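You operate a simulated robot arm through the tools that you are given. There is no shell and no other tool.

You run a simulated robot arm. Do the job below in one go: nothing can be reset, and whatever is moved stays where it is left.

JOB
Put things in order on the top of the side bench. At the end: the orange tag (marked "HOLD") from the top of the side bench stands where the grey lamp module stood; the grey lamp module from the top of the side bench stands on top of the silver drying pack; the orange pattern block (marked "RING") stands where the orange tag stood; the teal tag (marked "56 deg") from the top of the side bench stands on top of the blue pad carton; whatever was shut is shut again. Leave all else as you found it, and nothing knocked over.

Only the result counts: the job must be done as asked and must still hold three seconds after the hand-in. Knocking over, shifting, dropping, spilling or breaking anything else fails it.

ROBOT AND FRAMES
A 6-joint arm with a two-finger parallel gripper, fixed in place. Base frame: the origin is at the foot of the arm, x ahead of it, y to its left, z up; the work surface is at about z = 850. Lengths are in mm, angles in degrees, forces in N, time in s.
With the tool pointing down near the work surface it reaches from about 240 to 640 mm from the base axis. Its first joint turns from -66.0 to 66.0 degrees. Payload 2.7 kg.
Tool frame: the origin (TCP) lies between the finger pads and is the grasp point; the fingertips stand 23 mm ahead of it; z points along the fingers, y is the line along which they close. Largest opening 94 mm; finger width 38, thickness 10; the body of the gripper, 54 by 96 mm, starts 39 mm behind the TCP.
Orientation is that of the tool frame in the base frame, as a unit quaternion [x, y, z, w]. With the fingers straight down and closing along the base's y, the tool's x points along the base's -x, its y along +y and its z along -z.

CONTROLS
- The arm moves only by the tool move_arm. Its argument "commands" is a list of rows, each a list of 7 numbers: the shift along the base's x, y, z in units of 200 mm (1.0 is 200 mm), then the turn, a rotation vector about the base's x, y, z in units of 90 degrees (1.0 is 90 degrees), then the closure, from 0 (fully open) to 1 (shut). In form: [[dx, dy, dz, ax, ay, az, hand], ...]. A call has 1 to 20 rows; each row is the pose to reach, as a shift and turn from the pose commanded when the call began. A call with a number of a shift or a turn outside -1 to 1 is refused whole. Rows are played at 5 a second. More than 50 mm and 8.6 degrees between two rows, or a gripper value outside its range, and nothing of the call is played. Where a pose cannot be reached the arm comes as near as it can. A force on the tool above 40 N (or 10 N above the force at the start of the call, whichever is more), or a blocked arm, ends the call early, and 0.2 s more pass. The fingers move at their own pace (about 45 mm/s each) and stop on an object; they squeeze with about 40 N. The grip force told is the motor's: it shows also when the fingers shut on nothing. Time passes only in rows, and 0.2 s behind the last, so rows that repeat a pose let the fingers close. It gives the time, the measured TCP pose, the force on the tool (base axes), the opening and the grip force at its end, in the units of the frame above (readings bear some noise), with the torque about the TCP (base axes, N m) and any sound that the robot's microphone picked up, and new pictures: "show" is both (left out), scene, wrist or none.
- Cameras (640 x 400 px; columns grow to the right, rows downward): "scene" is fixed at [56.5, -415.6, 1419]; the picture's right is [0.92, -0.39, 0.00], its down [-0.17, -0.39, -0.90] and it looks along [0.35, 0.83, -0.43] (base axes); focal length 317 px, centre (320, 200). "wrist" rides on the gripper at [86, 16, -75] in the tool frame; the picture's right is [-0.18, 0.98, 0.00], its down [-0.58, -0.11, -0.81] and it looks along [-0.79, -0.15, 0.59] (tool axes); focal length 243 px, centre (320, 200).
- probe_pixels(camera, pixels): for up to 12 pixels [column, row] of the newest picture of that camera ("zoom" is the newest enlarged one), the place [x, y, z] in the base frame of the surface seen there, good to about 2 mm. No time passes.
- zoom(camera, box): a new picture of the part [left, top, right, bottom] of that camera's present view, enlarged. No time passes.
- sign_off(): hands the job in; it is judged then, once.

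Leave the gripper open and the arm clear of the work at the hand-in unless told otherwise.

The tools are called by a JSON object that holds its "fn" and its "kwargs". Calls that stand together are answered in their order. move_arm: Moves the arm, as the interface text tells. Its arguments: {"type":"object","properties":{"commands":{"type":"array"},"show":{"type":"string","enum":["both","scene","wrist","none"]}},"required":["commands"]} The other tools are called the same way: probe_pixels (camera, pixels) gives the place of the surface under pixels of a picture; zoom (camera, box) takes an enlarged picture of a part of a camera's view; sign_off () hands the job in.

At the start:

```text
clock: 0.0
position: [270.7, 277.1, 1149.0]
orientation: [0.001, 1.0, 0.0, 0.0]
wrist_force: [-1.9, -0.4, -0.1]
torque: [-0.01, 0.0, -0.01]
finger_gap: 94.0
grip_force: 0.1
```

scene: 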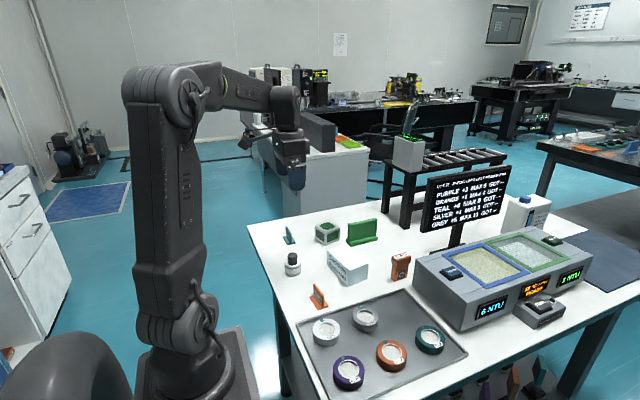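
wrist: 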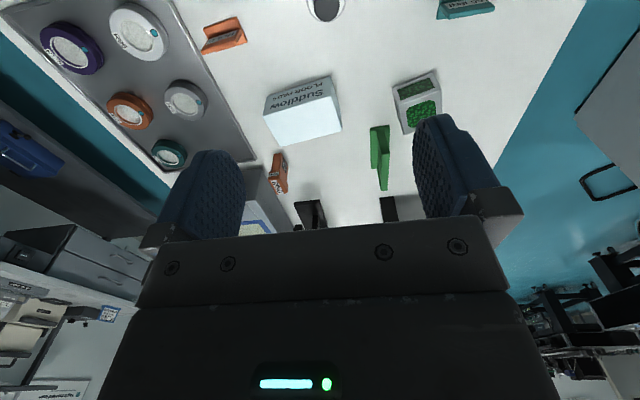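

I see a bench with tags, boxes, round modules on a grey tray and a larger instrument. I'll zoom in to identify the objects before moving.

{"fn": "zoom", "kwargs": {"camera": "scene", "box": [260, 200, 480, 340]}}

{"fn": "zoom", "kwargs": {"camera": "scene", "box": [280, 290, 480, 400]}}

{"fn": "zoom", "kwargs": {"camera": "scene", "box": [400, 160, 620, 340]}}

{"fn": "zoom", "kwargs": {"camera": "wrist", "box": [180, 0, 520, 220]}}

{"fn": "zoom", "kwargs": {"camera": "scene", "box": [240, 60, 520, 220]}}

```text
2.86 times, centred on (370, 270) of scene
```

zoom: 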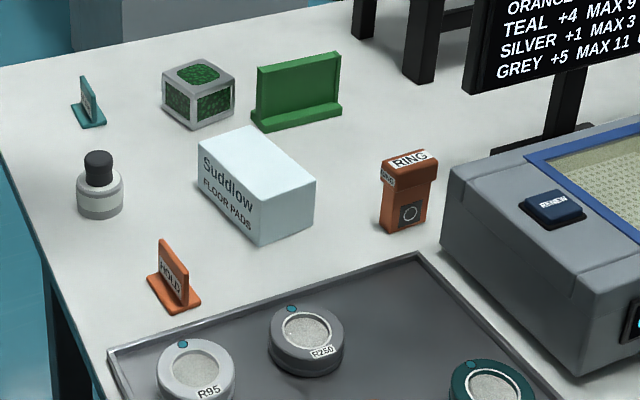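

```text
3.20 times, centred on (380, 345) of scene
```

zoom: 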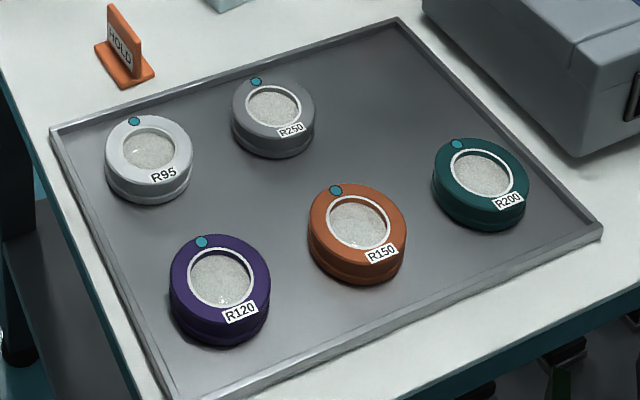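

```text
2.22 times, centred on (510, 250) of scene
```

zoom: 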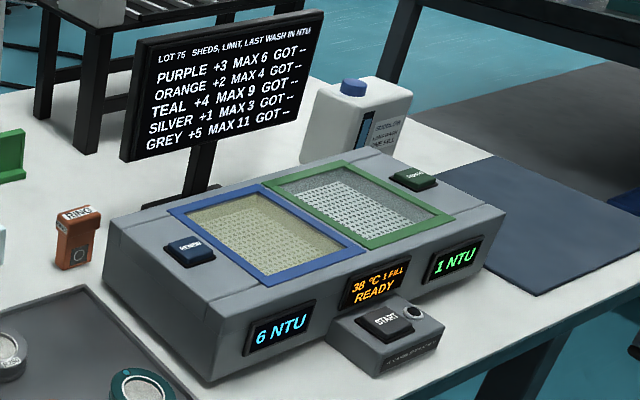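

```text
1.82 times, centred on (350, 110) of wrist
```

zoom: 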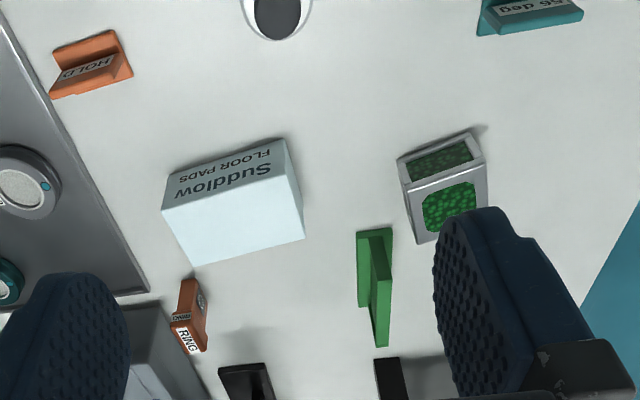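

```text
2.29 times, centred on (380, 140) of scene
```

zoom: 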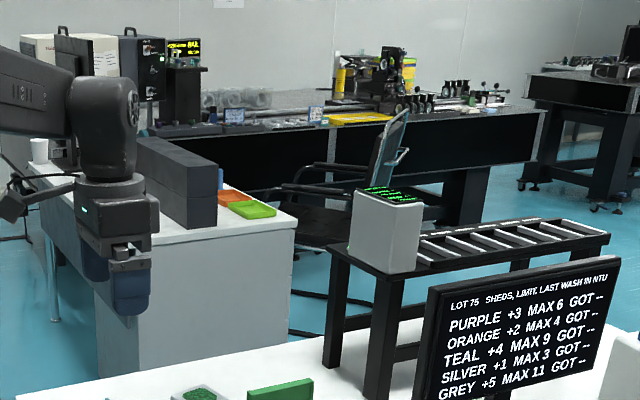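

Now I'll probe positions of the main objects in the scene picture.

{"fn": "probe_pixels", "kwargs": {"camera": "scene", "pixels": [[318, 300], [290, 236], [327, 232], [363, 232], [348, 262], [401, 265], [292, 265], [365, 318], [326, 331], [407, 150], [349, 373], [391, 354]]}}

{"fn": "probe_pixels", "kwargs": {"camera": "scene", "pixels": [[431, 339], [460, 205], [525, 215], [545, 310], [250, 228], [350, 140], [600, 240], [300, 320], [470, 352], [455, 243], [445, 160], [380, 220]]}}

{"fn": "probe_pixels", "kwargs": {"camera": "wrist", "pixels": [[225, 35], [465, 8], [325, 8], [415, 95], [308, 100], [280, 170], [380, 155], [310, 212], [388, 208], [590, 180], [30, 150], [560, 20]]}}

```text
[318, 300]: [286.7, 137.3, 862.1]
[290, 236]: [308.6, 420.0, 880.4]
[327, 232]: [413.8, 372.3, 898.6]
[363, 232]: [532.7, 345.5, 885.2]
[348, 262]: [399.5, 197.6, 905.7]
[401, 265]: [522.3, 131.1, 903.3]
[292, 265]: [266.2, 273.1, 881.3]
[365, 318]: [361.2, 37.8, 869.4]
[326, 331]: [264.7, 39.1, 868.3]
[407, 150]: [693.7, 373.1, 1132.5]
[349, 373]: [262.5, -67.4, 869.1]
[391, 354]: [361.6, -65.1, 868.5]
```

```text
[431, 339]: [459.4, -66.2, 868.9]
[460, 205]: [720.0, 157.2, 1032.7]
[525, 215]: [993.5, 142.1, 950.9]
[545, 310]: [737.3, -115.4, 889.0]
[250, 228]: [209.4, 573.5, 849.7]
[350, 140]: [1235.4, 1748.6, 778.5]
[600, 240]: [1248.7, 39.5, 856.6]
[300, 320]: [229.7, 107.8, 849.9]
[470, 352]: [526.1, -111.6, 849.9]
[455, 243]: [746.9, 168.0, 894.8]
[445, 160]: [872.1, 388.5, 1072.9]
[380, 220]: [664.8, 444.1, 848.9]
```

```text
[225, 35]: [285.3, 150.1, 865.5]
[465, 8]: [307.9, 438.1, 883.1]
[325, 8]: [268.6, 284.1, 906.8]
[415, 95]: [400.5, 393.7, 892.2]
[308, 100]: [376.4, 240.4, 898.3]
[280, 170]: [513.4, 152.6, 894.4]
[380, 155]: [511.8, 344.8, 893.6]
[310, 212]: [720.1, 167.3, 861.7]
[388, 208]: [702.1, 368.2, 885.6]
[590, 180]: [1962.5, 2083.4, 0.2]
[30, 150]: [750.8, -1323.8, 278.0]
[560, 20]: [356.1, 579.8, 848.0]
```

I haven't yet found the "grey lamp module" with certainty. I'll zoom into other parts of the view: the box on the roller table, the bottom right below the bench, and the left.

{"fn": "zoom", "kwargs": {"camera": "scene", "box": [380, 90, 480, 190]}}

{"fn": "zoom", "kwargs": {"camera": "scene", "box": [440, 320, 640, 400]}}

{"fn": "zoom", "kwargs": {"camera": "scene", "box": [0, 100, 160, 400]}}

{"fn": "zoom", "kwargs": {"camera": "scene", "box": [300, 200, 400, 260]}}

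{"fn": "zoom", "kwargs": {"camera": "scene", "box": [520, 90, 640, 190]}}

{"fn": "zoom", "kwargs": {"camera": "scene", "box": [230, 60, 380, 200]}}

{"fn": "zoom", "kwargs": {"camera": "wrist", "box": [0, 0, 240, 200]}}

```text
4.00 times, centred on (430, 140) of scene
```

zoom: 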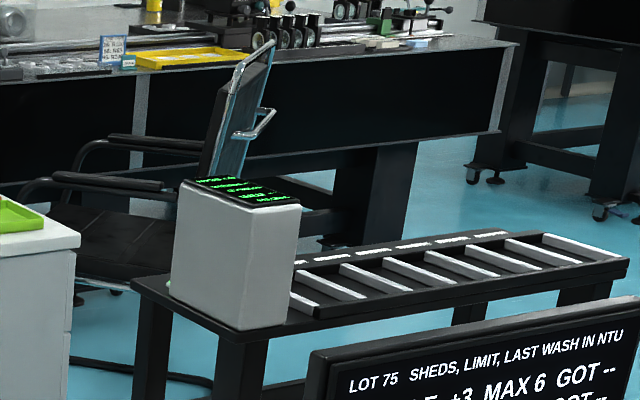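

```text
3.20 times, centred on (540, 360) of scene
```

zoom: 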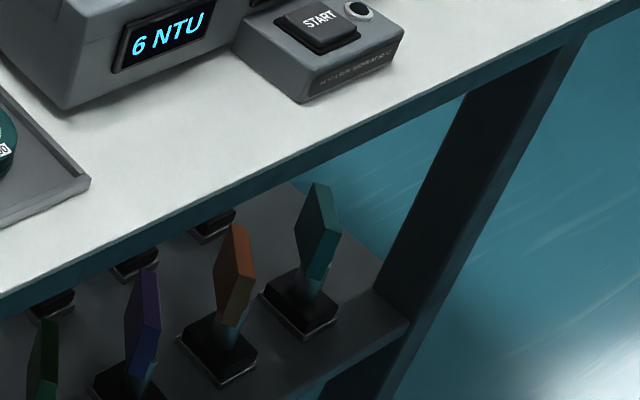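

```text
1.33 times, centred on (80, 250) of scene
```

zoom: 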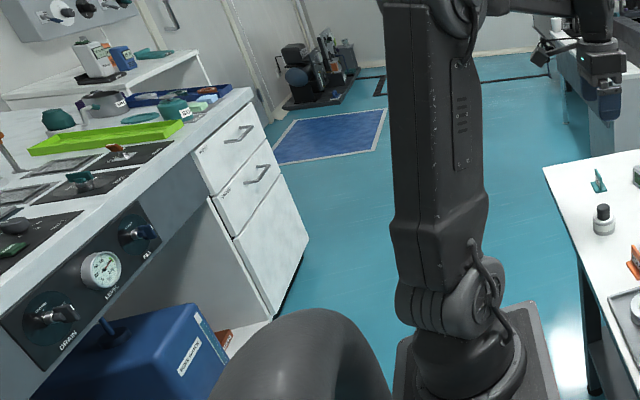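

```text
6.40 times, centred on (350, 230) of scene
```

zoom: 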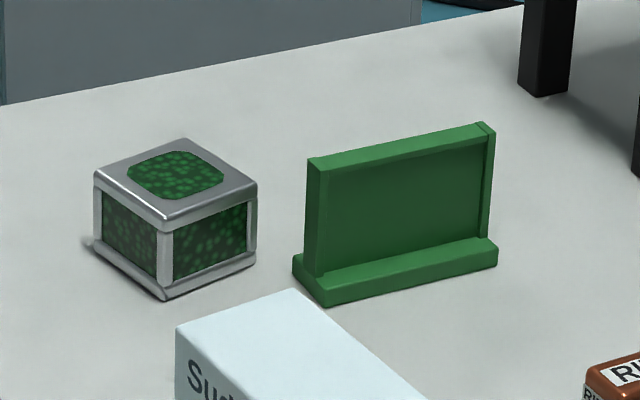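

```text
4.00 times, centred on (580, 140) of scene
```

zoom: 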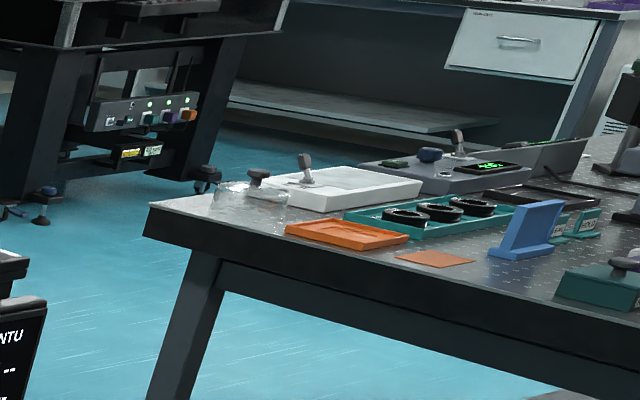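

```text
2.86 times, centred on (305, 130) of scene
```

zoom: 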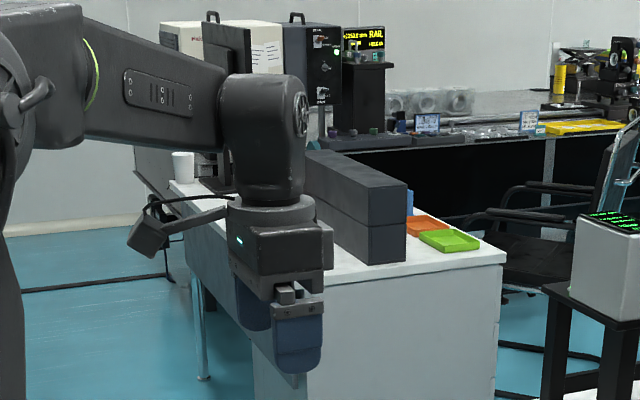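

```text
2.00 times, centred on (120, 100) of wrist
```

zoom: 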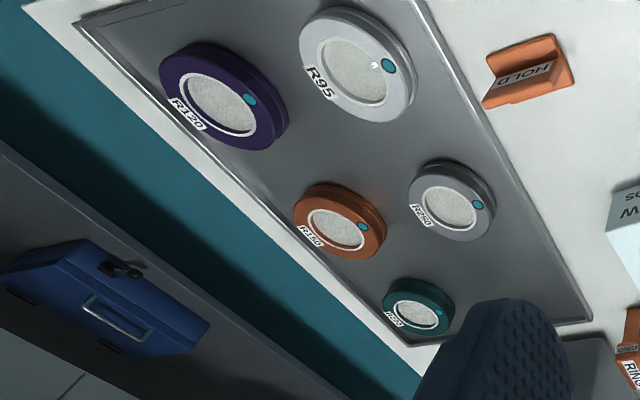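

The small grey cylinder with the black top at (292,265) could be the lamp module. I'll zoom in closely.

{"fn": "zoom", "kwargs": {"camera": "scene", "box": [272, 240, 312, 285]}}

{"fn": "zoom", "kwargs": {"camera": "wrist", "box": [290, 0, 360, 40]}}

{"fn": "zoom", "kwargs": {"camera": "scene", "box": [385, 245, 420, 285]}}

```text
8.89 times, centred on (292, 262) of scene
```

zoom: 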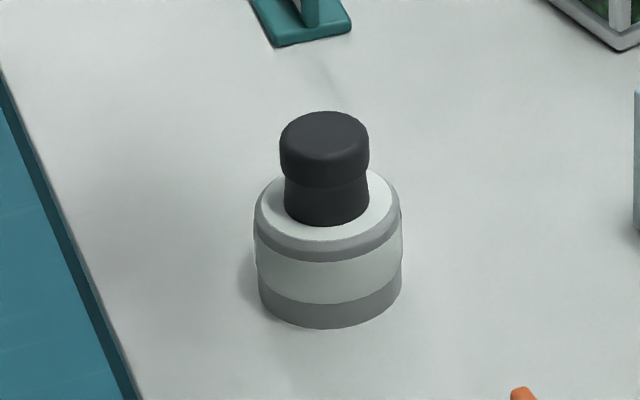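

```text
9.14 times, centred on (325, 20) of wrist
```

zoom: 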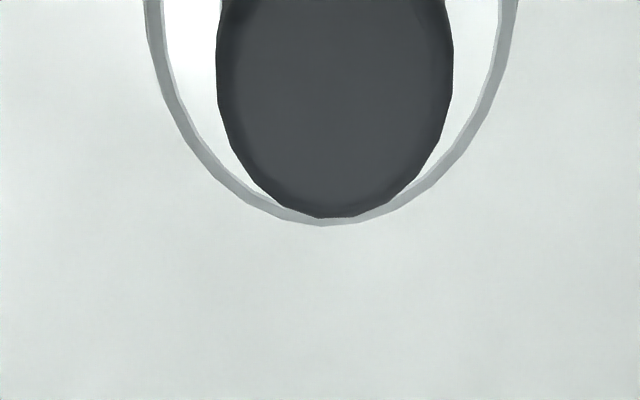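

```text
10.00 times, centred on (402, 265) of scene
```

zoom: 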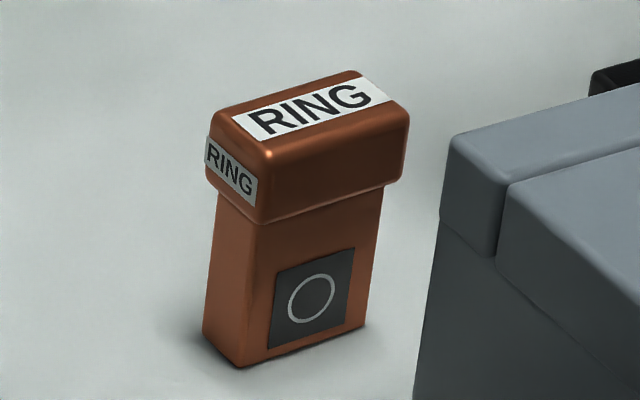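

The cylinder has a frosted band between grey rings and a black grip, so it fits a lamp module. The R-discs on the tray belong to the washing lot. I'll measure each object by probing enlarged views, lamp first.

{"fn": "zoom", "kwargs": {"camera": "scene", "box": [272, 240, 312, 285]}}

{"fn": "probe_pixels", "kwargs": {"camera": "zoom", "pixels": [[325, 130], [284, 140], [366, 140], [325, 172], [325, 235], [325, 320], [258, 225], [398, 225], [262, 290], [397, 290], [325, 255], [300, 232]]}}

{"fn": "zoom", "kwargs": {"camera": "scene", "box": [300, 210, 350, 250]}}

```text
8.89 times, centred on (292, 262) of scene
```

zoom: 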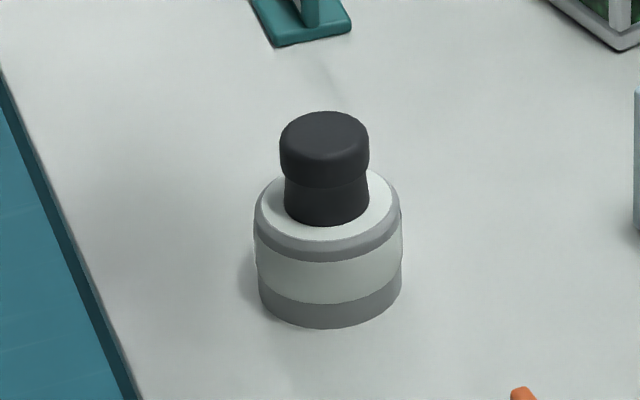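

```text
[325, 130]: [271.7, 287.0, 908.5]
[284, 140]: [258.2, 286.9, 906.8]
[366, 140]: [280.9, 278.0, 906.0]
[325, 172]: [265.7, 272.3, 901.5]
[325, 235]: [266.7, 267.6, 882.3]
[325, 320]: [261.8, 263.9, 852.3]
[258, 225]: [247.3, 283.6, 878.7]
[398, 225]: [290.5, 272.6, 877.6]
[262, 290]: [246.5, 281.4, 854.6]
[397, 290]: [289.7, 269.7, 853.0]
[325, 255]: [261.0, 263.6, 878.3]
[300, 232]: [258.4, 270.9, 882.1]
```

```text
10.00 times, centred on (325, 230) of scene
```

zoom: 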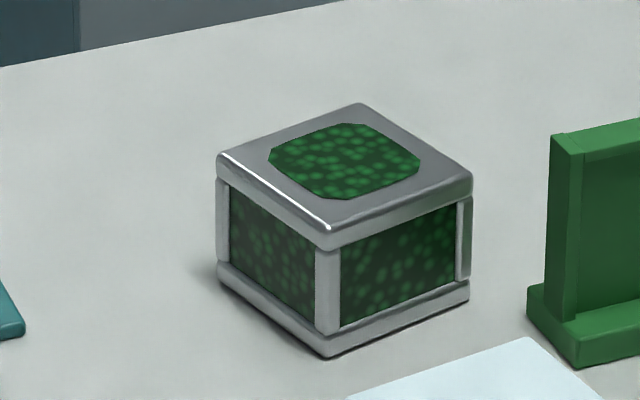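

{"fn": "probe_pixels", "kwargs": {"camera": "zoom", "pixels": [[224, 157], [330, 232], [466, 178], [358, 108], [345, 165], [230, 255], [328, 350], [466, 292], [400, 210], [275, 195]]}}

{"fn": "zoom", "kwargs": {"camera": "scene", "box": [280, 215, 305, 250]}}

```text
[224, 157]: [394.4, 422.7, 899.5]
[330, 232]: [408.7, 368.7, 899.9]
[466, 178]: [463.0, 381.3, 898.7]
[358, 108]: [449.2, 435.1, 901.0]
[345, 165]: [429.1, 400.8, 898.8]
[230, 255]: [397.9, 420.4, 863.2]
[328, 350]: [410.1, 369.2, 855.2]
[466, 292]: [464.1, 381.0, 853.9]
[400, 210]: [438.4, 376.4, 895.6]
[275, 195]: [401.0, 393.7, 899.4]
```

```text
11.43 times, centred on (292, 232) of scene
```

zoom: 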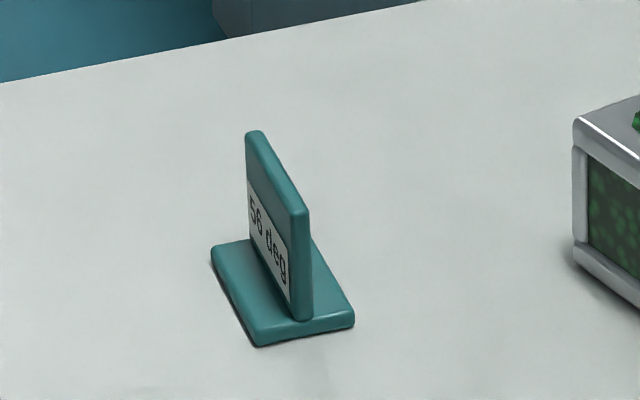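

{"fn": "probe_pixels", "kwargs": {"camera": "zoom", "pixels": [[255, 133], [300, 212], [213, 255], [258, 338], [352, 318], [300, 310], [280, 165], [270, 225], [312, 245], [285, 310], [225, 265], [310, 220]]}}

{"fn": "zoom", "kwargs": {"camera": "scene", "box": [305, 275, 340, 315]}}

```text
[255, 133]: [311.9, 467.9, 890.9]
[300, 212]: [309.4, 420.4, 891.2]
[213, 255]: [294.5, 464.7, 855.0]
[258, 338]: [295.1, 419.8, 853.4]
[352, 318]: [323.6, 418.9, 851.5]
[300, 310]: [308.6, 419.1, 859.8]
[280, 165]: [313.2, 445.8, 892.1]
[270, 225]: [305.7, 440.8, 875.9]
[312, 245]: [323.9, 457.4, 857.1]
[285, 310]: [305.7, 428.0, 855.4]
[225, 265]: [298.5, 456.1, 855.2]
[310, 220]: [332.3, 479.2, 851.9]
```

```text
10.00 times, centred on (322, 295) of scene
```

zoom: 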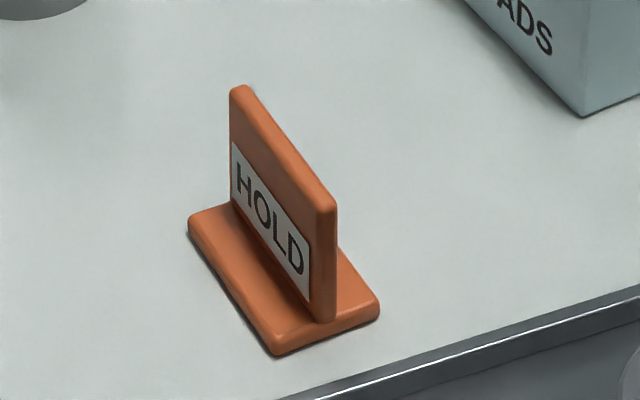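

{"fn": "probe_pixels", "kwargs": {"camera": "zoom", "pixels": [[240, 88], [325, 198], [190, 222], [275, 350], [377, 308], [325, 310], [285, 145], [265, 215], [230, 230], [320, 260], [290, 330], [350, 270]]}}

{"fn": "zoom", "kwargs": {"camera": "scene", "box": [385, 245, 420, 285]}}

```text
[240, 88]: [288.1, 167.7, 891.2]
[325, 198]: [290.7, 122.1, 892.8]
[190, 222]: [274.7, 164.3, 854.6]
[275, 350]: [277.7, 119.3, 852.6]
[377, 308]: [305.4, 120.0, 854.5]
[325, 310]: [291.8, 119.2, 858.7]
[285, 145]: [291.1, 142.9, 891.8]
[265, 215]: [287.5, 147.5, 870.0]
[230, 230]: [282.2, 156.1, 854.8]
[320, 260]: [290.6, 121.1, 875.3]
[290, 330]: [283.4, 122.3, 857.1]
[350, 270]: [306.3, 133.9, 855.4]
```

```text
10.00 times, centred on (402, 265) of scene
```

zoom: 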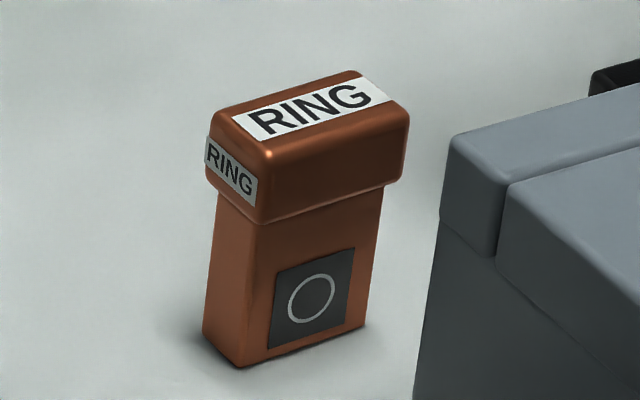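

{"fn": "probe_pixels", "kwargs": {"camera": "zoom", "pixels": [[215, 112], [265, 150], [405, 112], [355, 75], [310, 110], [205, 335], [240, 365], [365, 325], [262, 220], [385, 185], [215, 180], [310, 280]]}}

{"fn": "zoom", "kwargs": {"camera": "scene", "box": [320, 240, 380, 290]}}

```text
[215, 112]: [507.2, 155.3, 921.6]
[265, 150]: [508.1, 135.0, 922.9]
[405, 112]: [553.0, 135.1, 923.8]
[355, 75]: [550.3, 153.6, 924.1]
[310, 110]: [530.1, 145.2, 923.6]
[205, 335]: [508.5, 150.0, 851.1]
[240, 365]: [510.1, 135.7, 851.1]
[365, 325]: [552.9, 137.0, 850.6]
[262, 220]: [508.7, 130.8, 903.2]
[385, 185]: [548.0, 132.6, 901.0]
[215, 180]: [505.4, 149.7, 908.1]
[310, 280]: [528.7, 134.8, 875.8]
```

```text
8.00 times, centred on (350, 265) of scene
```

zoom: 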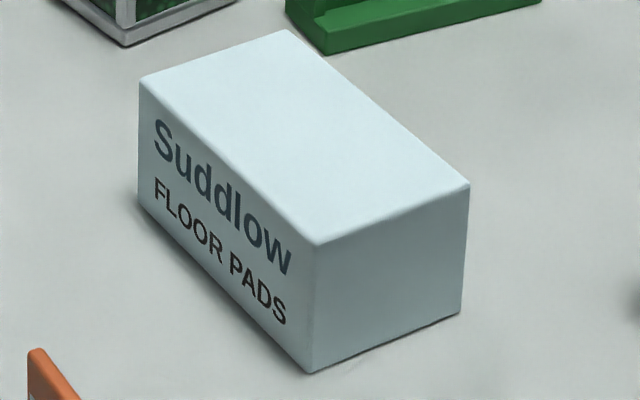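

{"fn": "probe_pixels", "kwargs": {"camera": "zoom", "pixels": [[142, 85], [312, 240], [467, 185], [285, 33], [300, 140], [310, 365], [140, 200], [460, 305], [227, 165], [390, 215]]}}

{"fn": "probe_pixels", "kwargs": {"camera": "scene", "pixels": [[418, 258], [415, 285], [440, 268], [455, 253], [349, 243], [376, 237], [349, 225], [376, 218], [297, 318], [398, 290], [455, 215], [424, 200]]}}

```text
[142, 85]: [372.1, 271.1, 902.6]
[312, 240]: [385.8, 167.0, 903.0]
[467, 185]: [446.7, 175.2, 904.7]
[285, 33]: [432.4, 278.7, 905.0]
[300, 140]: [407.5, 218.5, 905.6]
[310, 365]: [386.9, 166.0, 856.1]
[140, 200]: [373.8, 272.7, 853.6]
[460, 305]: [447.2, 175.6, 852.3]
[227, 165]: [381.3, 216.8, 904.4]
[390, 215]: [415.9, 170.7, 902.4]
```

```text
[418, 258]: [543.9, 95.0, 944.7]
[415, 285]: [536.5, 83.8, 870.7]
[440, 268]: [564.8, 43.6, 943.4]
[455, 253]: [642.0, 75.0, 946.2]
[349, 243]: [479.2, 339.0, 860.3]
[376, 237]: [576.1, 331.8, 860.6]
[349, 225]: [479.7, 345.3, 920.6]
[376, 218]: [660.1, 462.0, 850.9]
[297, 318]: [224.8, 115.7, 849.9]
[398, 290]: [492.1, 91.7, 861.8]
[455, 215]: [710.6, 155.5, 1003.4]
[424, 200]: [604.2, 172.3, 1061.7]
```

Measurements (mm):
- **Lamp:** centre about (268.5, 285), body diameter 46, z 850–882, knob top 909.
- **Drying pack:** top centre (429, 402), z 900.
- **HOLD tag:** centre (290, 143.5).
- **RING block:** about (530, 145), top z 924.
- **Teal tag:** (309.5, 443.5).
- **Carton:** top centre (409, 223), z 905.

First I move down over the lamp to z about 960.

{"fn": "move_arm", "kwargs": {"commands": [[0, 0.01, -0.18, 0, 0, 0, 0], [0, 0.02, -0.36, 0, 0, 0, 0], [-0.005, 0.03, -0.54, 0, 0, 0, 0], [-0.01, 0.04, -0.74, 0, 0, 0, 0], [-0.01, 0.04, -0.94, 0, 0, 0, 0], [-0.01, 0.04, -0.94, 0, 0, 0, 0]]}}

```text
clock: 1.4
position: [266.1, 284.8, 963.5]
orientation: [0.0, 1.0, 0.001, 0.0]
wrist_force: [-1.1, 0.0, -0.9]
torque: [0.01, 0.01, 0.02]
finger_gap: 93.9
grip_force: 0.0
```

scene: 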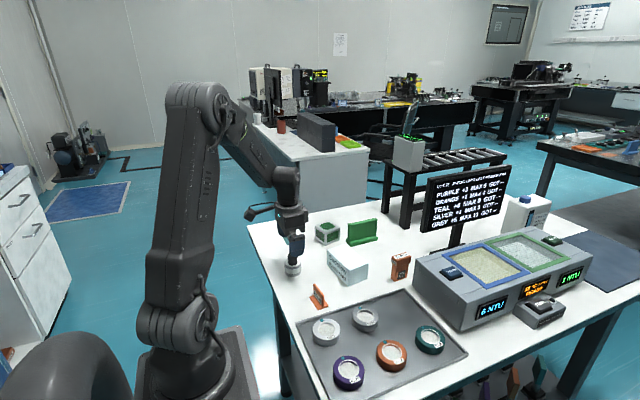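
wrist: 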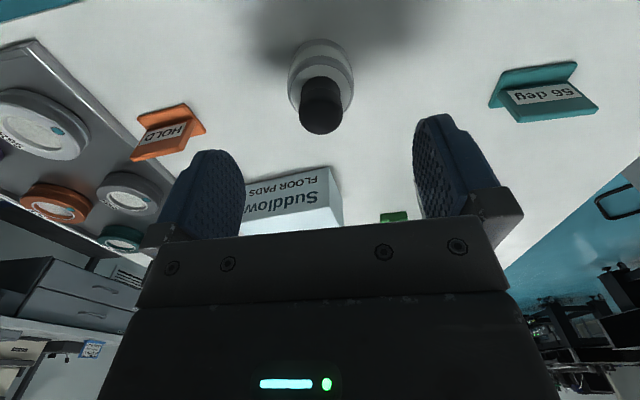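

The lamp sits between the fingers in the wrist view (320,85). I'll probe the lamp from this angle to refine its centre, and check the white cabinet area that was hidden before.

{"fn": "probe_pixels", "kwargs": {"camera": "wrist", "pixels": [[320, 120], [303, 90], [338, 90], [290, 75], [352, 75], [320, 42], [345, 50], [297, 52]]}}

{"fn": "zoom", "kwargs": {"camera": "scene", "box": [230, 60, 430, 200]}}

{"fn": "zoom", "kwargs": {"camera": "wrist", "box": [220, 0, 420, 140]}}

```text
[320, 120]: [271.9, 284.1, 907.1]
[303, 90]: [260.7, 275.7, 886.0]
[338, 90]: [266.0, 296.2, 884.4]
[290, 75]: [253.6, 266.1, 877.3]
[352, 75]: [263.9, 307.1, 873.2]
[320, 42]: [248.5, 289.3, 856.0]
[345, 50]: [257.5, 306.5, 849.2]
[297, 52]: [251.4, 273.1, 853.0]
```

```text
2.86 times, centred on (330, 130) of scene
```

zoom: 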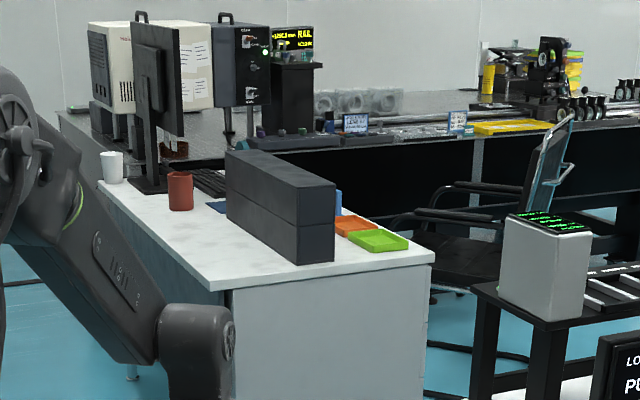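

```text
2.86 times, centred on (320, 70) of wrist
```

zoom: 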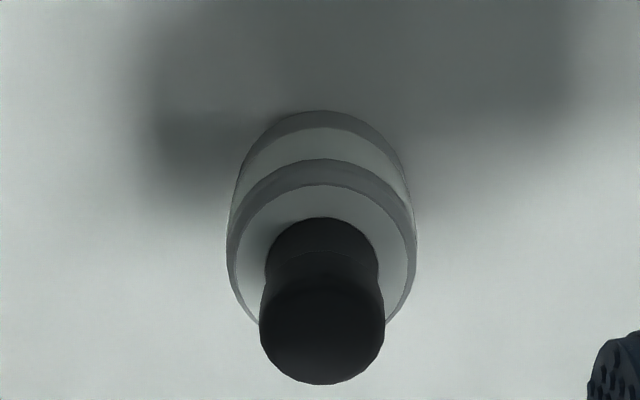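

Both views put the lamp centre at about (269.5, 285). I go down to z about 877 and close on its body.

{"fn": "move_arm", "kwargs": {"commands": [[0.01, 0, -0.14, 0, 0, 0, 0], [0.01, 0, -0.28, 0, 0, 0, 0], [0.01, 0, -0.38, 0, 0, 0, 0], [0.01, 0, -0.42, 0, 0, 0, 0], [0.01, 0, -0.42, 0, 0, 0, 0]]}}

```text
clock: 2.6
position: [270.4, 285.6, 877.0]
orientation: [0.0, 1.0, 0.001, 0.0]
wrist_force: [0.3, 0.0, 0.4]
torque: [-0.01, -0.01, -0.03]
finger_gap: 93.9
grip_force: 0.0
```

scene: 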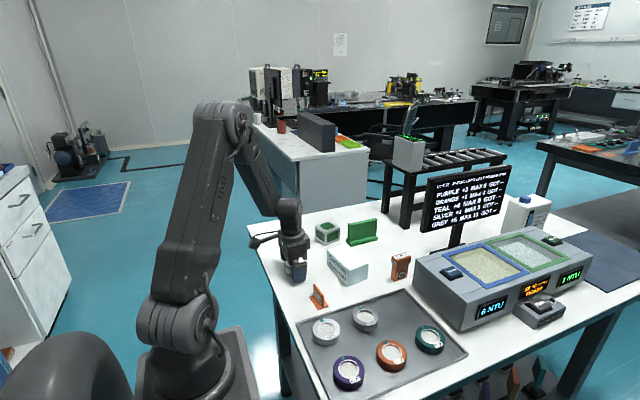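
wrist: 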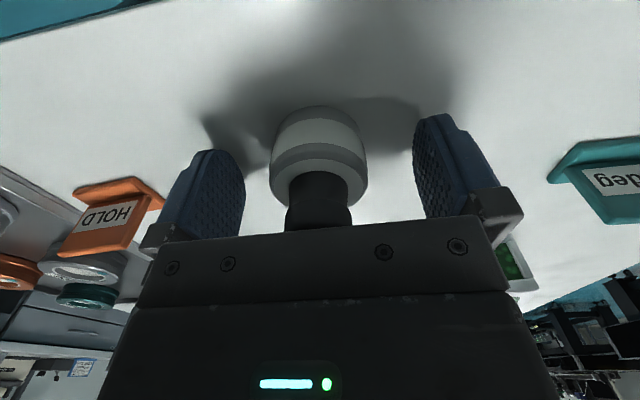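

TCP is at (270.4, 285.6, 877) around the lamp body. Closing now.

{"fn": "move_arm", "kwargs": {"commands": [[0, 0, 0, 0, 0, 0, 1], [0, 0, 0, 0, 0, 0, 1], [0, 0, 0, 0, 0, 0, 1], [0, 0, 0, 0, 0, 0, 1], [0, 0, 0, 0, 0, 0, 1], [0, 0, 0, 0, 0, 0, 1]], "show": "wrist"}}

```text
clock: 4.0
position: [269.8, 286.3, 877.0]
orientation: [-0.001, 1.0, 0.0, 0.0]
wrist_force: [-0.8, -0.4, 0.8]
torque: [-0.06, 0.01, 0.01]
finger_gap: 44.9
grip_force: 39.9
```

wrist: 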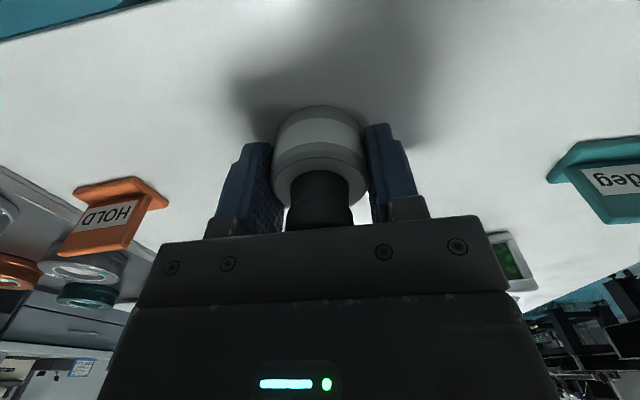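

The lamp is gripped at 44.9 mm. I lift it and carry it over the drying pack.

{"fn": "move_arm", "kwargs": {"commands": [[0, 0, 0.05, 0, 0, 0, 1], [0, 0, 0.2, 0, 0, 0, 1], [0, 0, 0.4, 0, 0, 0, 1], [0.1, 0.07, 0.45, 0, 0, 0, 1], [0.25, 0.18, 0.45, 0, 0, 0, 1], [0.4, 0.29, 0.45, 0, 0, 0, 1], [0.55, 0.4, 0.45, 0, 0, 0, 1], [0.7, 0.51, 0.45, 0, 0, 0, 1], [0.795, 0.58, 0.45, 0, 0, 0, 1], [0.795, 0.58, 0.45, 0, 0, 0, 1]]}}

```text
clock: 6.2
position: [431.9, 404.2, 970.5]
orientation: [0.0, 1.0, 0.001, 0.001]
wrist_force: [-0.9, -1.8, -0.4]
torque: [0.01, 0.0, 0.01]
finger_gap: 0.0
grip_force: 39.4
```

scene: 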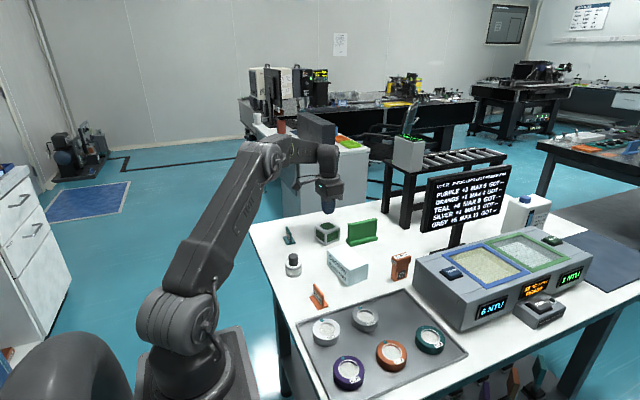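
wrist: 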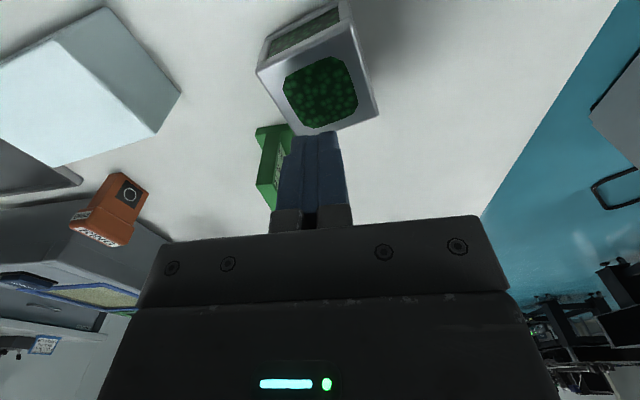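

The fingers closed on nothing: the lamp slipped out and still stands near its old place, pixel (293,265). I'll check exactly where it is.

{"fn": "zoom", "kwargs": {"camera": "scene", "box": [272, 240, 312, 285]}}

{"fn": "probe_pixels", "kwargs": {"camera": "zoom", "pixels": [[325, 130], [284, 140], [366, 140], [325, 172], [325, 235], [325, 320], [258, 225], [398, 225], [262, 290], [397, 290], [325, 255], [300, 232]]}}

```text
8.89 times, centred on (292, 262) of scene
```

zoom: 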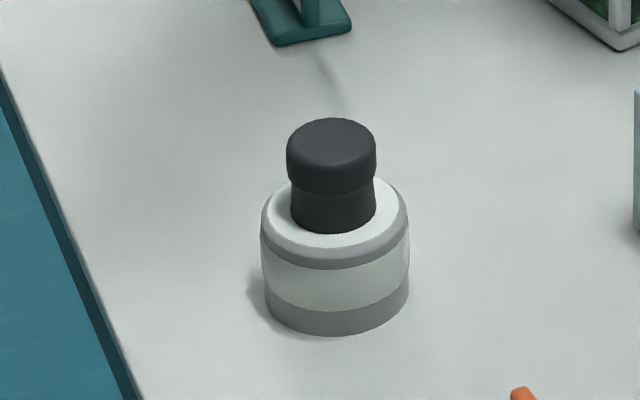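

```text
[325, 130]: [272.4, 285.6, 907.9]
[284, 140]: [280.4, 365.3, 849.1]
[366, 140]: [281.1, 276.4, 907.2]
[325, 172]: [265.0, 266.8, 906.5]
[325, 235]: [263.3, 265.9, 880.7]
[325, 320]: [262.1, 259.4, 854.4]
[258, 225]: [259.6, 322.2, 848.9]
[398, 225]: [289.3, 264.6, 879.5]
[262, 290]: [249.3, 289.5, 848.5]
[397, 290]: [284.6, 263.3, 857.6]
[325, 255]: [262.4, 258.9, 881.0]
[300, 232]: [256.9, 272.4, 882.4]
```

The lamp stands upright, shifted about 4 mm to roughly (268.5, 281). The body is too slippery to hold, so I'll use the black grip on top instead. I go back above it with the hand open.

{"fn": "move_arm", "kwargs": {"commands": [[-0.15, -0.11, 0, 0, 0, 0, 0], [-0.3, -0.22, 0, 0, 0, 0, 0], [-0.45, -0.33, 0, 0, 0, 0, 0], [-0.6, -0.44, 0, 0, 0, 0, 0], [-0.75, -0.55, 0, 0, 0, 0, 0], [-0.803, -0.6, 0, 0, 0, 0, 0], [-0.803, -0.6, 0, 0, 0, 0, 0], [-0.803, -0.6, 0, 0, 0, 0, 0]], "show": "both"}}

```text
clock: 8.0
position: [268.0, 282.0, 966.7]
orientation: [0.0, 1.0, 0.001, -0.001]
wrist_force: [0.3, 0.5, 1.5]
torque: [-0.01, 0.0, -0.01]
finger_gap: 94.1
grip_force: 0.0
```

scene: 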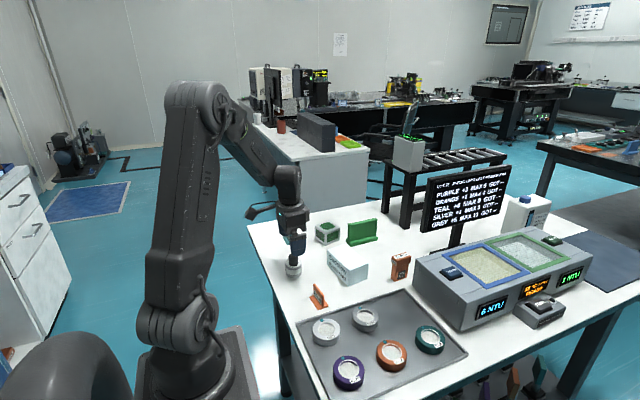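
wrist: 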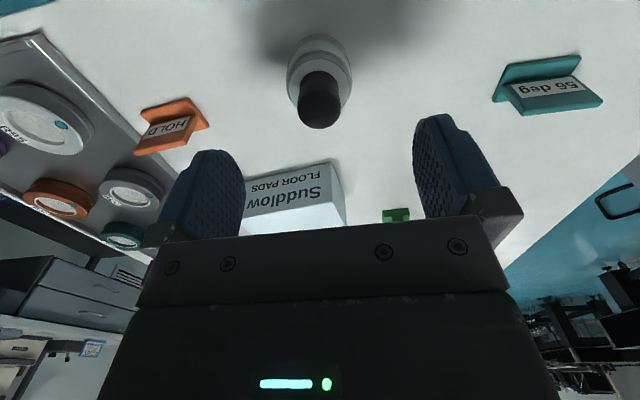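

The lamp is upright beneath. I probe the knob from this view to centre on it.

{"fn": "zoom", "kwargs": {"camera": "wrist", "box": [270, 20, 370, 140]}}

{"fn": "probe_pixels", "kwargs": {"camera": "wrist", "pixels": [[319, 112], [302, 108], [337, 108], [319, 96], [319, 125], [292, 70], [349, 70], [319, 40], [319, 78], [319, 85]]}}

```text
3.33 times, centred on (320, 80) of wrist
```

zoom: 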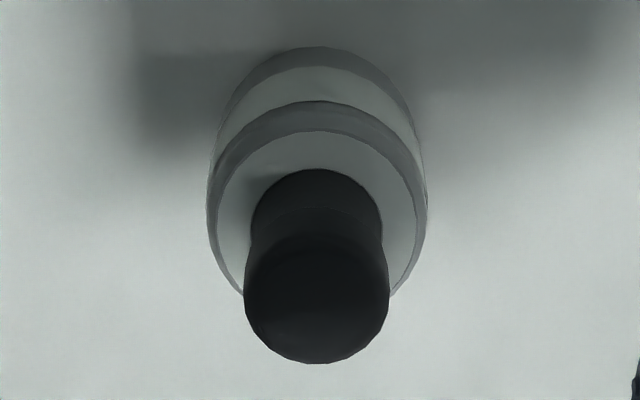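

```text
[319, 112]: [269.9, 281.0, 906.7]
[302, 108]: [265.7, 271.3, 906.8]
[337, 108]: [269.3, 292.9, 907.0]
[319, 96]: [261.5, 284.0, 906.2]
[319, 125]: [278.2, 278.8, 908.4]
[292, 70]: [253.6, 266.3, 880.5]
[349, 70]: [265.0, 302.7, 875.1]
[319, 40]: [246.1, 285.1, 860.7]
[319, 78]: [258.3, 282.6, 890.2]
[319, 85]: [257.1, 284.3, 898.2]
```

The knob is centred at about (269.5, 282), top z about 908, and the body top is z 882. I descend to TCP z about 908 and close on the knob.

{"fn": "move_arm", "kwargs": {"commands": [[0.002, 0.004, -0.12, 0, 0, 0, 0], [0.002, 0.004, -0.22, 0, 0, 0, 0], [0.002, 0.004, -0.285, 0, 0, 0, 0], [0.002, 0.004, -0.297, 0, 0, 0, 0.3], [0.002, 0.004, -0.297, 0, 0, 0, 0.7], [0.002, 0.004, -0.297, 0, 0, 0, 1], [0.002, 0.004, -0.297, 0, 0, 0, 1], [0.002, 0.004, -0.297, 0, 0, 0, 1], [0.002, 0.004, -0.297, 0, 0, 0, 1], [0.002, 0.004, -0.297, 0, 0, 0, 1]], "show": "both"}}

```text
clock: 10.2
position: [269.1, 283.3, 907.2]
orientation: [0.0, 1.0, 0.001, -0.001]
wrist_force: [0.9, 1.1, 0.2]
torque: [-0.02, 0.03, 0.0]
finger_gap: 26.8
grip_force: 40.1
```

scene: 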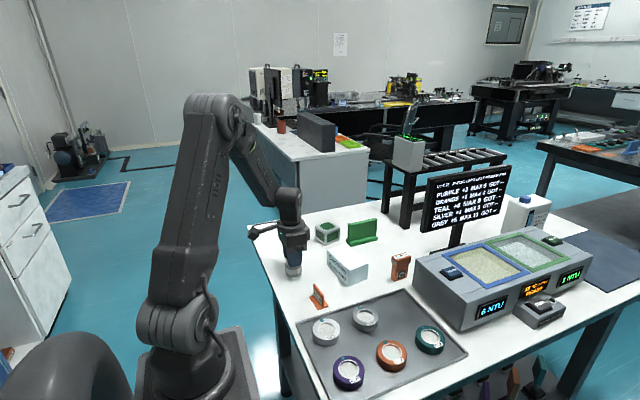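
wrist: 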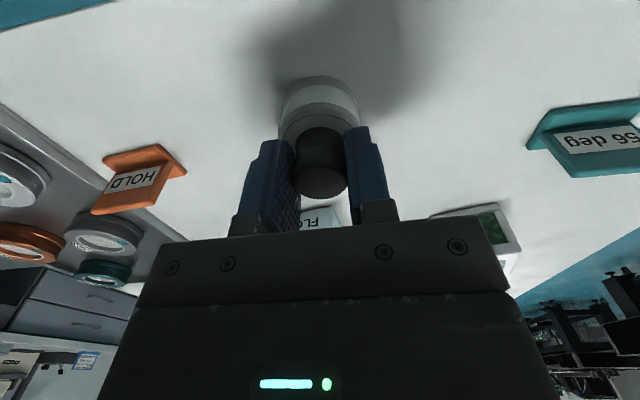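

Gripped on the knob at 26.8 mm. I lift slowly by 15 mm and check that it holds.

{"fn": "move_arm", "kwargs": {"commands": [[0, 0, 0.01, 0, 0, 0, 1], [0, 0, 0.025, 0, 0, 0, 1], [0, 0, 0.05, 0, 0, 0, 1], [0, 0, 0.075, 0, 0, 0, 1], [0, 0, 0.075, 0, 0, 0, 1], [0, 0, 0.075, 0, 0, 0, 1]], "show": "both"}}

```text
clock: 11.6
position: [268.8, 283.5, 923.4]
orientation: [0.0, 1.0, 0.001, 0.0]
wrist_force: [0.0, -0.3, -0.7]
torque: [-0.01, 0.01, 0.0]
finger_gap: 26.6
grip_force: 40.0
```

scene: 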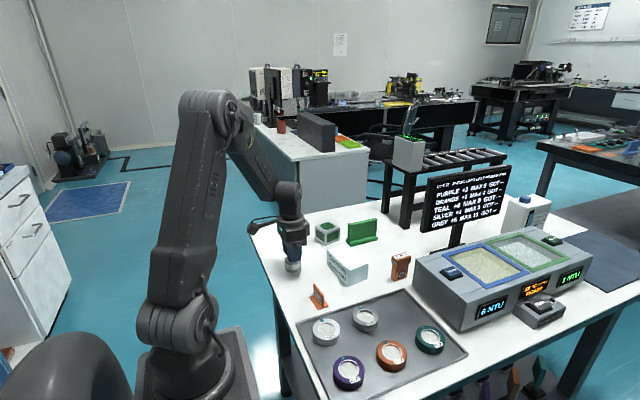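
wrist: 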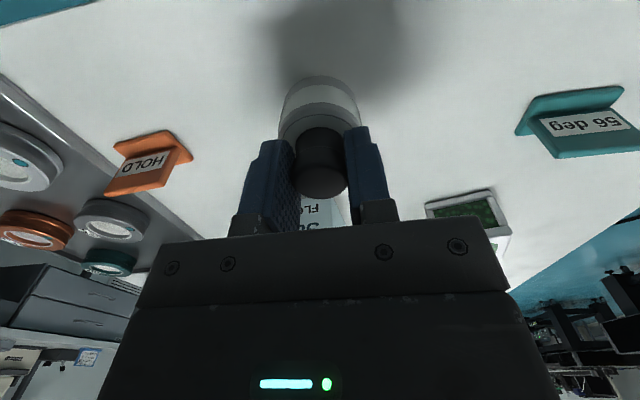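

It holds. I raise it further and carry it gently over the pack.

{"fn": "move_arm", "kwargs": {"commands": [[0, 0, 0.08, 0, 0, 0, 1], [0, 0, 0.18, 0, 0, 0, 1], [0, 0, 0.28, 0, 0, 0, 1], [0.05, 0.04, 0.33, 0, 0, 0, 1], [0.15, 0.11, 0.34, 0, 0, 0, 1], [0.25, 0.19, 0.34, 0, 0, 0, 1], [0.35, 0.265, 0.34, 0, 0, 0, 1], [0.45, 0.34, 0.34, 0, 0, 0, 1], [0.55, 0.415, 0.34, 0, 0, 0, 1], [0.65, 0.49, 0.34, 0, 0, 0, 1], [0.73, 0.55, 0.34, 0, 0, 0, 1], [0.78, 0.587, 0.34, 0, 0, 0, 1], [0.798, 0.6, 0.34, 0, 0, 0, 1], [0.798, 0.6, 0.34, 0, 0, 0, 1], [0.798, 0.6, 0.34, 0, 0, 0, 1]], "show": "both"}}

```text
clock: 14.8
position: [428.1, 399.8, 990.1]
orientation: [0.0, 1.0, 0.001, 0.0]
wrist_force: [-0.1, -0.6, -0.6]
torque: [0.01, 0.01, 0.03]
finger_gap: 26.8
grip_force: 39.7
```

scene: 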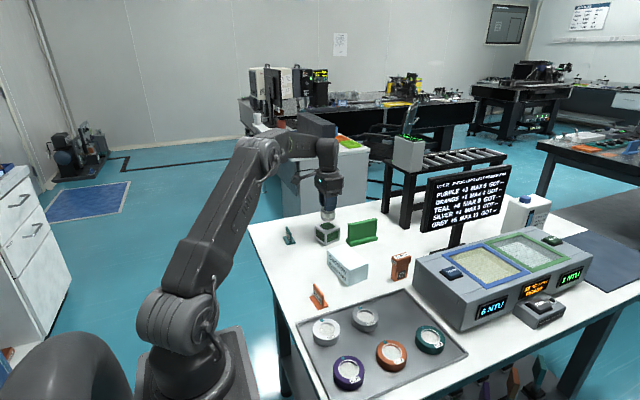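
wrist: 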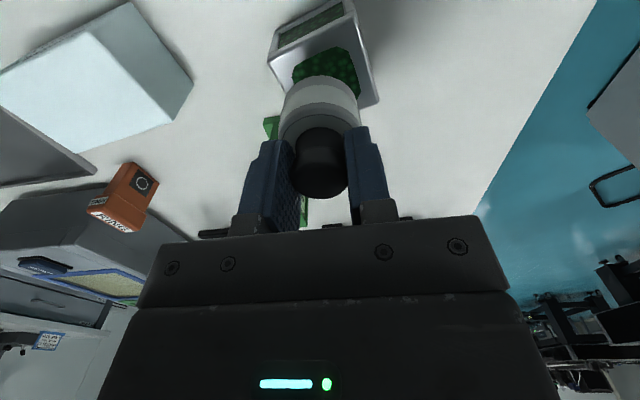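

I descend 25 mm, leaving the lamp about 8 mm above the pack, and check alignment.

{"fn": "move_arm", "kwargs": {"commands": [[0, 0, -0.04, 0, 0, 0, 1], [0, 0, -0.08, 0, 0, 0, 1], [0, 0, -0.11, 0, 0, 0, 1], [0, 0, -0.125, 0, 0, 0, 1], [0, 0, -0.125, 0, 0, 0, 1], [0, 0, -0.125, 0, 0, 0, 1]], "show": "both"}}

{"fn": "zoom", "kwargs": {"camera": "scene", "box": [300, 180, 360, 250]}}

{"fn": "probe_pixels", "kwargs": {"camera": "zoom", "pixels": [[280, 190], [250, 190], [315, 190], [285, 215], [285, 225], [245, 230], [330, 230], [280, 245]]}}

```text
clock: 16.2
position: [430.2, 403.2, 966.1]
orientation: [0.0, 1.0, 0.0, 0.0]
wrist_force: [-1.0, -0.3, -1.9]
torque: [-0.04, 0.03, 0.01]
finger_gap: 27.0
grip_force: 40.0
```

scene: 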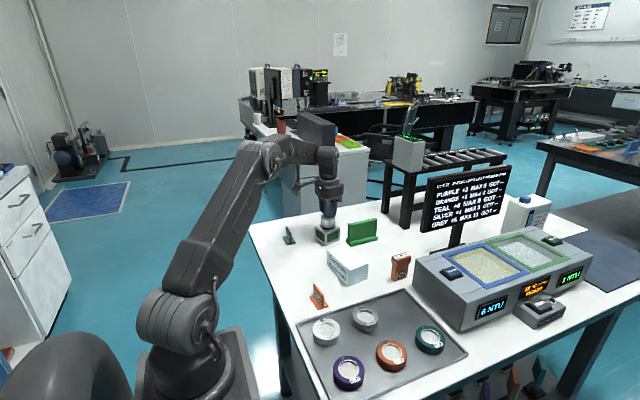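
wrist: 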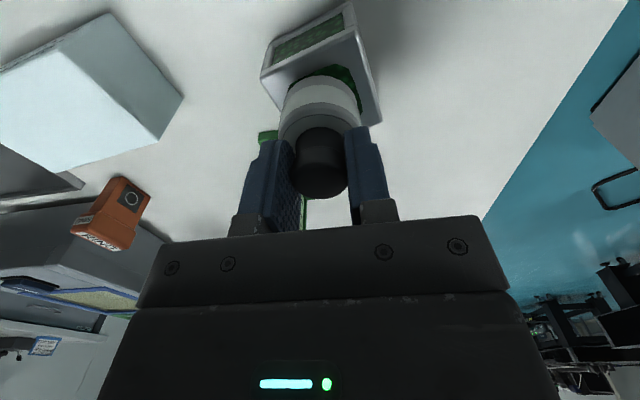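

```text
5.71 times, centred on (330, 215) of scene
```

zoom: 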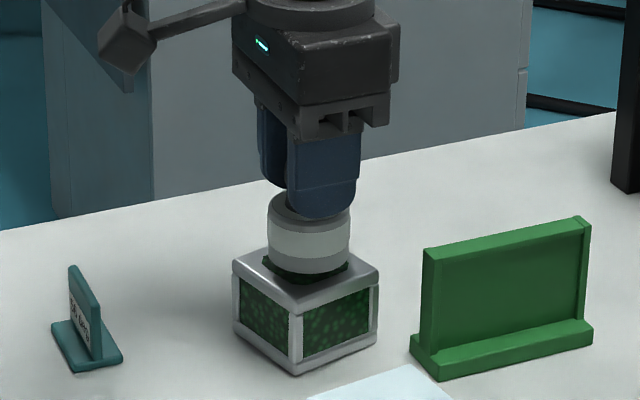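

```text
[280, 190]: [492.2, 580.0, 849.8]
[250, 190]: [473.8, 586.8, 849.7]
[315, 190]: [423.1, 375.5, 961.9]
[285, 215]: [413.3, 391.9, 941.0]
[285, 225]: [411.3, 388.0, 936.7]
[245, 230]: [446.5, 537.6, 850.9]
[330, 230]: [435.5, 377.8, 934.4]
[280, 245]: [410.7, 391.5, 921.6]
```

The lamp is centred over the pack. I lower the last 8 mm and check the force before releasing.

{"fn": "move_arm", "kwargs": {"commands": [[0, 0, -0.015, 0, 0, 0, 1], [0, 0, -0.028, 0, 0, 0, 1], [0, 0, -0.036, 0, 0, 0, 1], [0, 0, -0.041, 0, 0, 0, 1], [0, 0, -0.041, 0, 0, 0, 1], [0, 0, -0.041, 0, 0, 0, 1]], "show": "both"}}

{"fn": "zoom", "kwargs": {"camera": "scene", "box": [300, 180, 360, 250]}}

```text
clock: 17.6
position: [429.5, 403.6, 957.5]
orientation: [0.0, 1.0, 0.001, 0.0]
wrist_force: [0.6, -0.1, -1.0]
torque: [0.04, 0.0, 0.01]
finger_gap: 26.9
grip_force: 39.8
```

scene: 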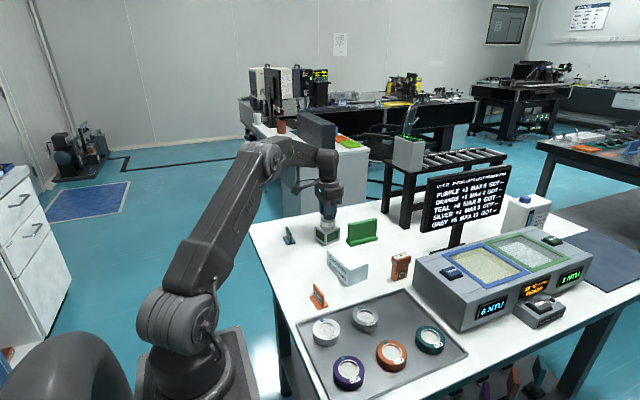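
wrist: 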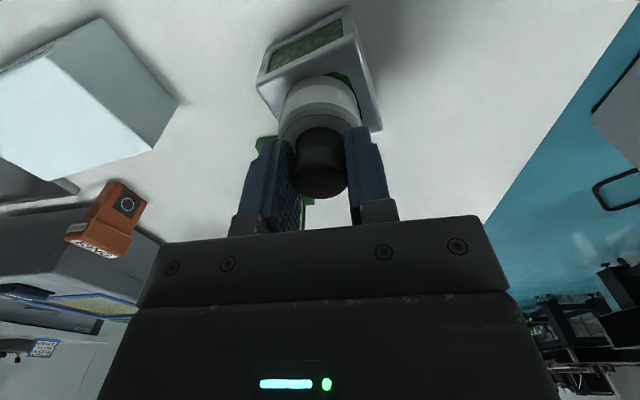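

```text
5.71 times, centred on (330, 215) of scene
```

zoom: 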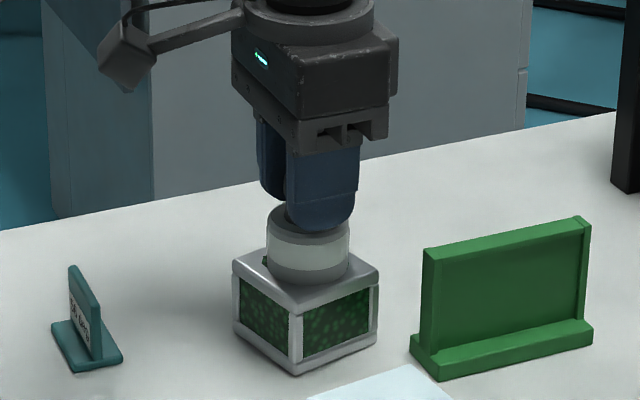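

The lamp looks seated or within a millimetre. I probe its bottom edge against the pack top.

{"fn": "probe_pixels", "kwargs": {"camera": "zoom", "pixels": [[306, 280], [306, 285], [270, 265], [348, 262], [300, 292], [306, 272], [240, 268], [372, 268]]}}

```text
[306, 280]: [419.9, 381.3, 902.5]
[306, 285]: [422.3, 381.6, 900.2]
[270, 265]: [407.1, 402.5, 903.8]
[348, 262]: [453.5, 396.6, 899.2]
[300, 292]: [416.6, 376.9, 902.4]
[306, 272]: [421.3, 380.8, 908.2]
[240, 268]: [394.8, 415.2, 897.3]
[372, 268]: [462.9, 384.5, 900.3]
```

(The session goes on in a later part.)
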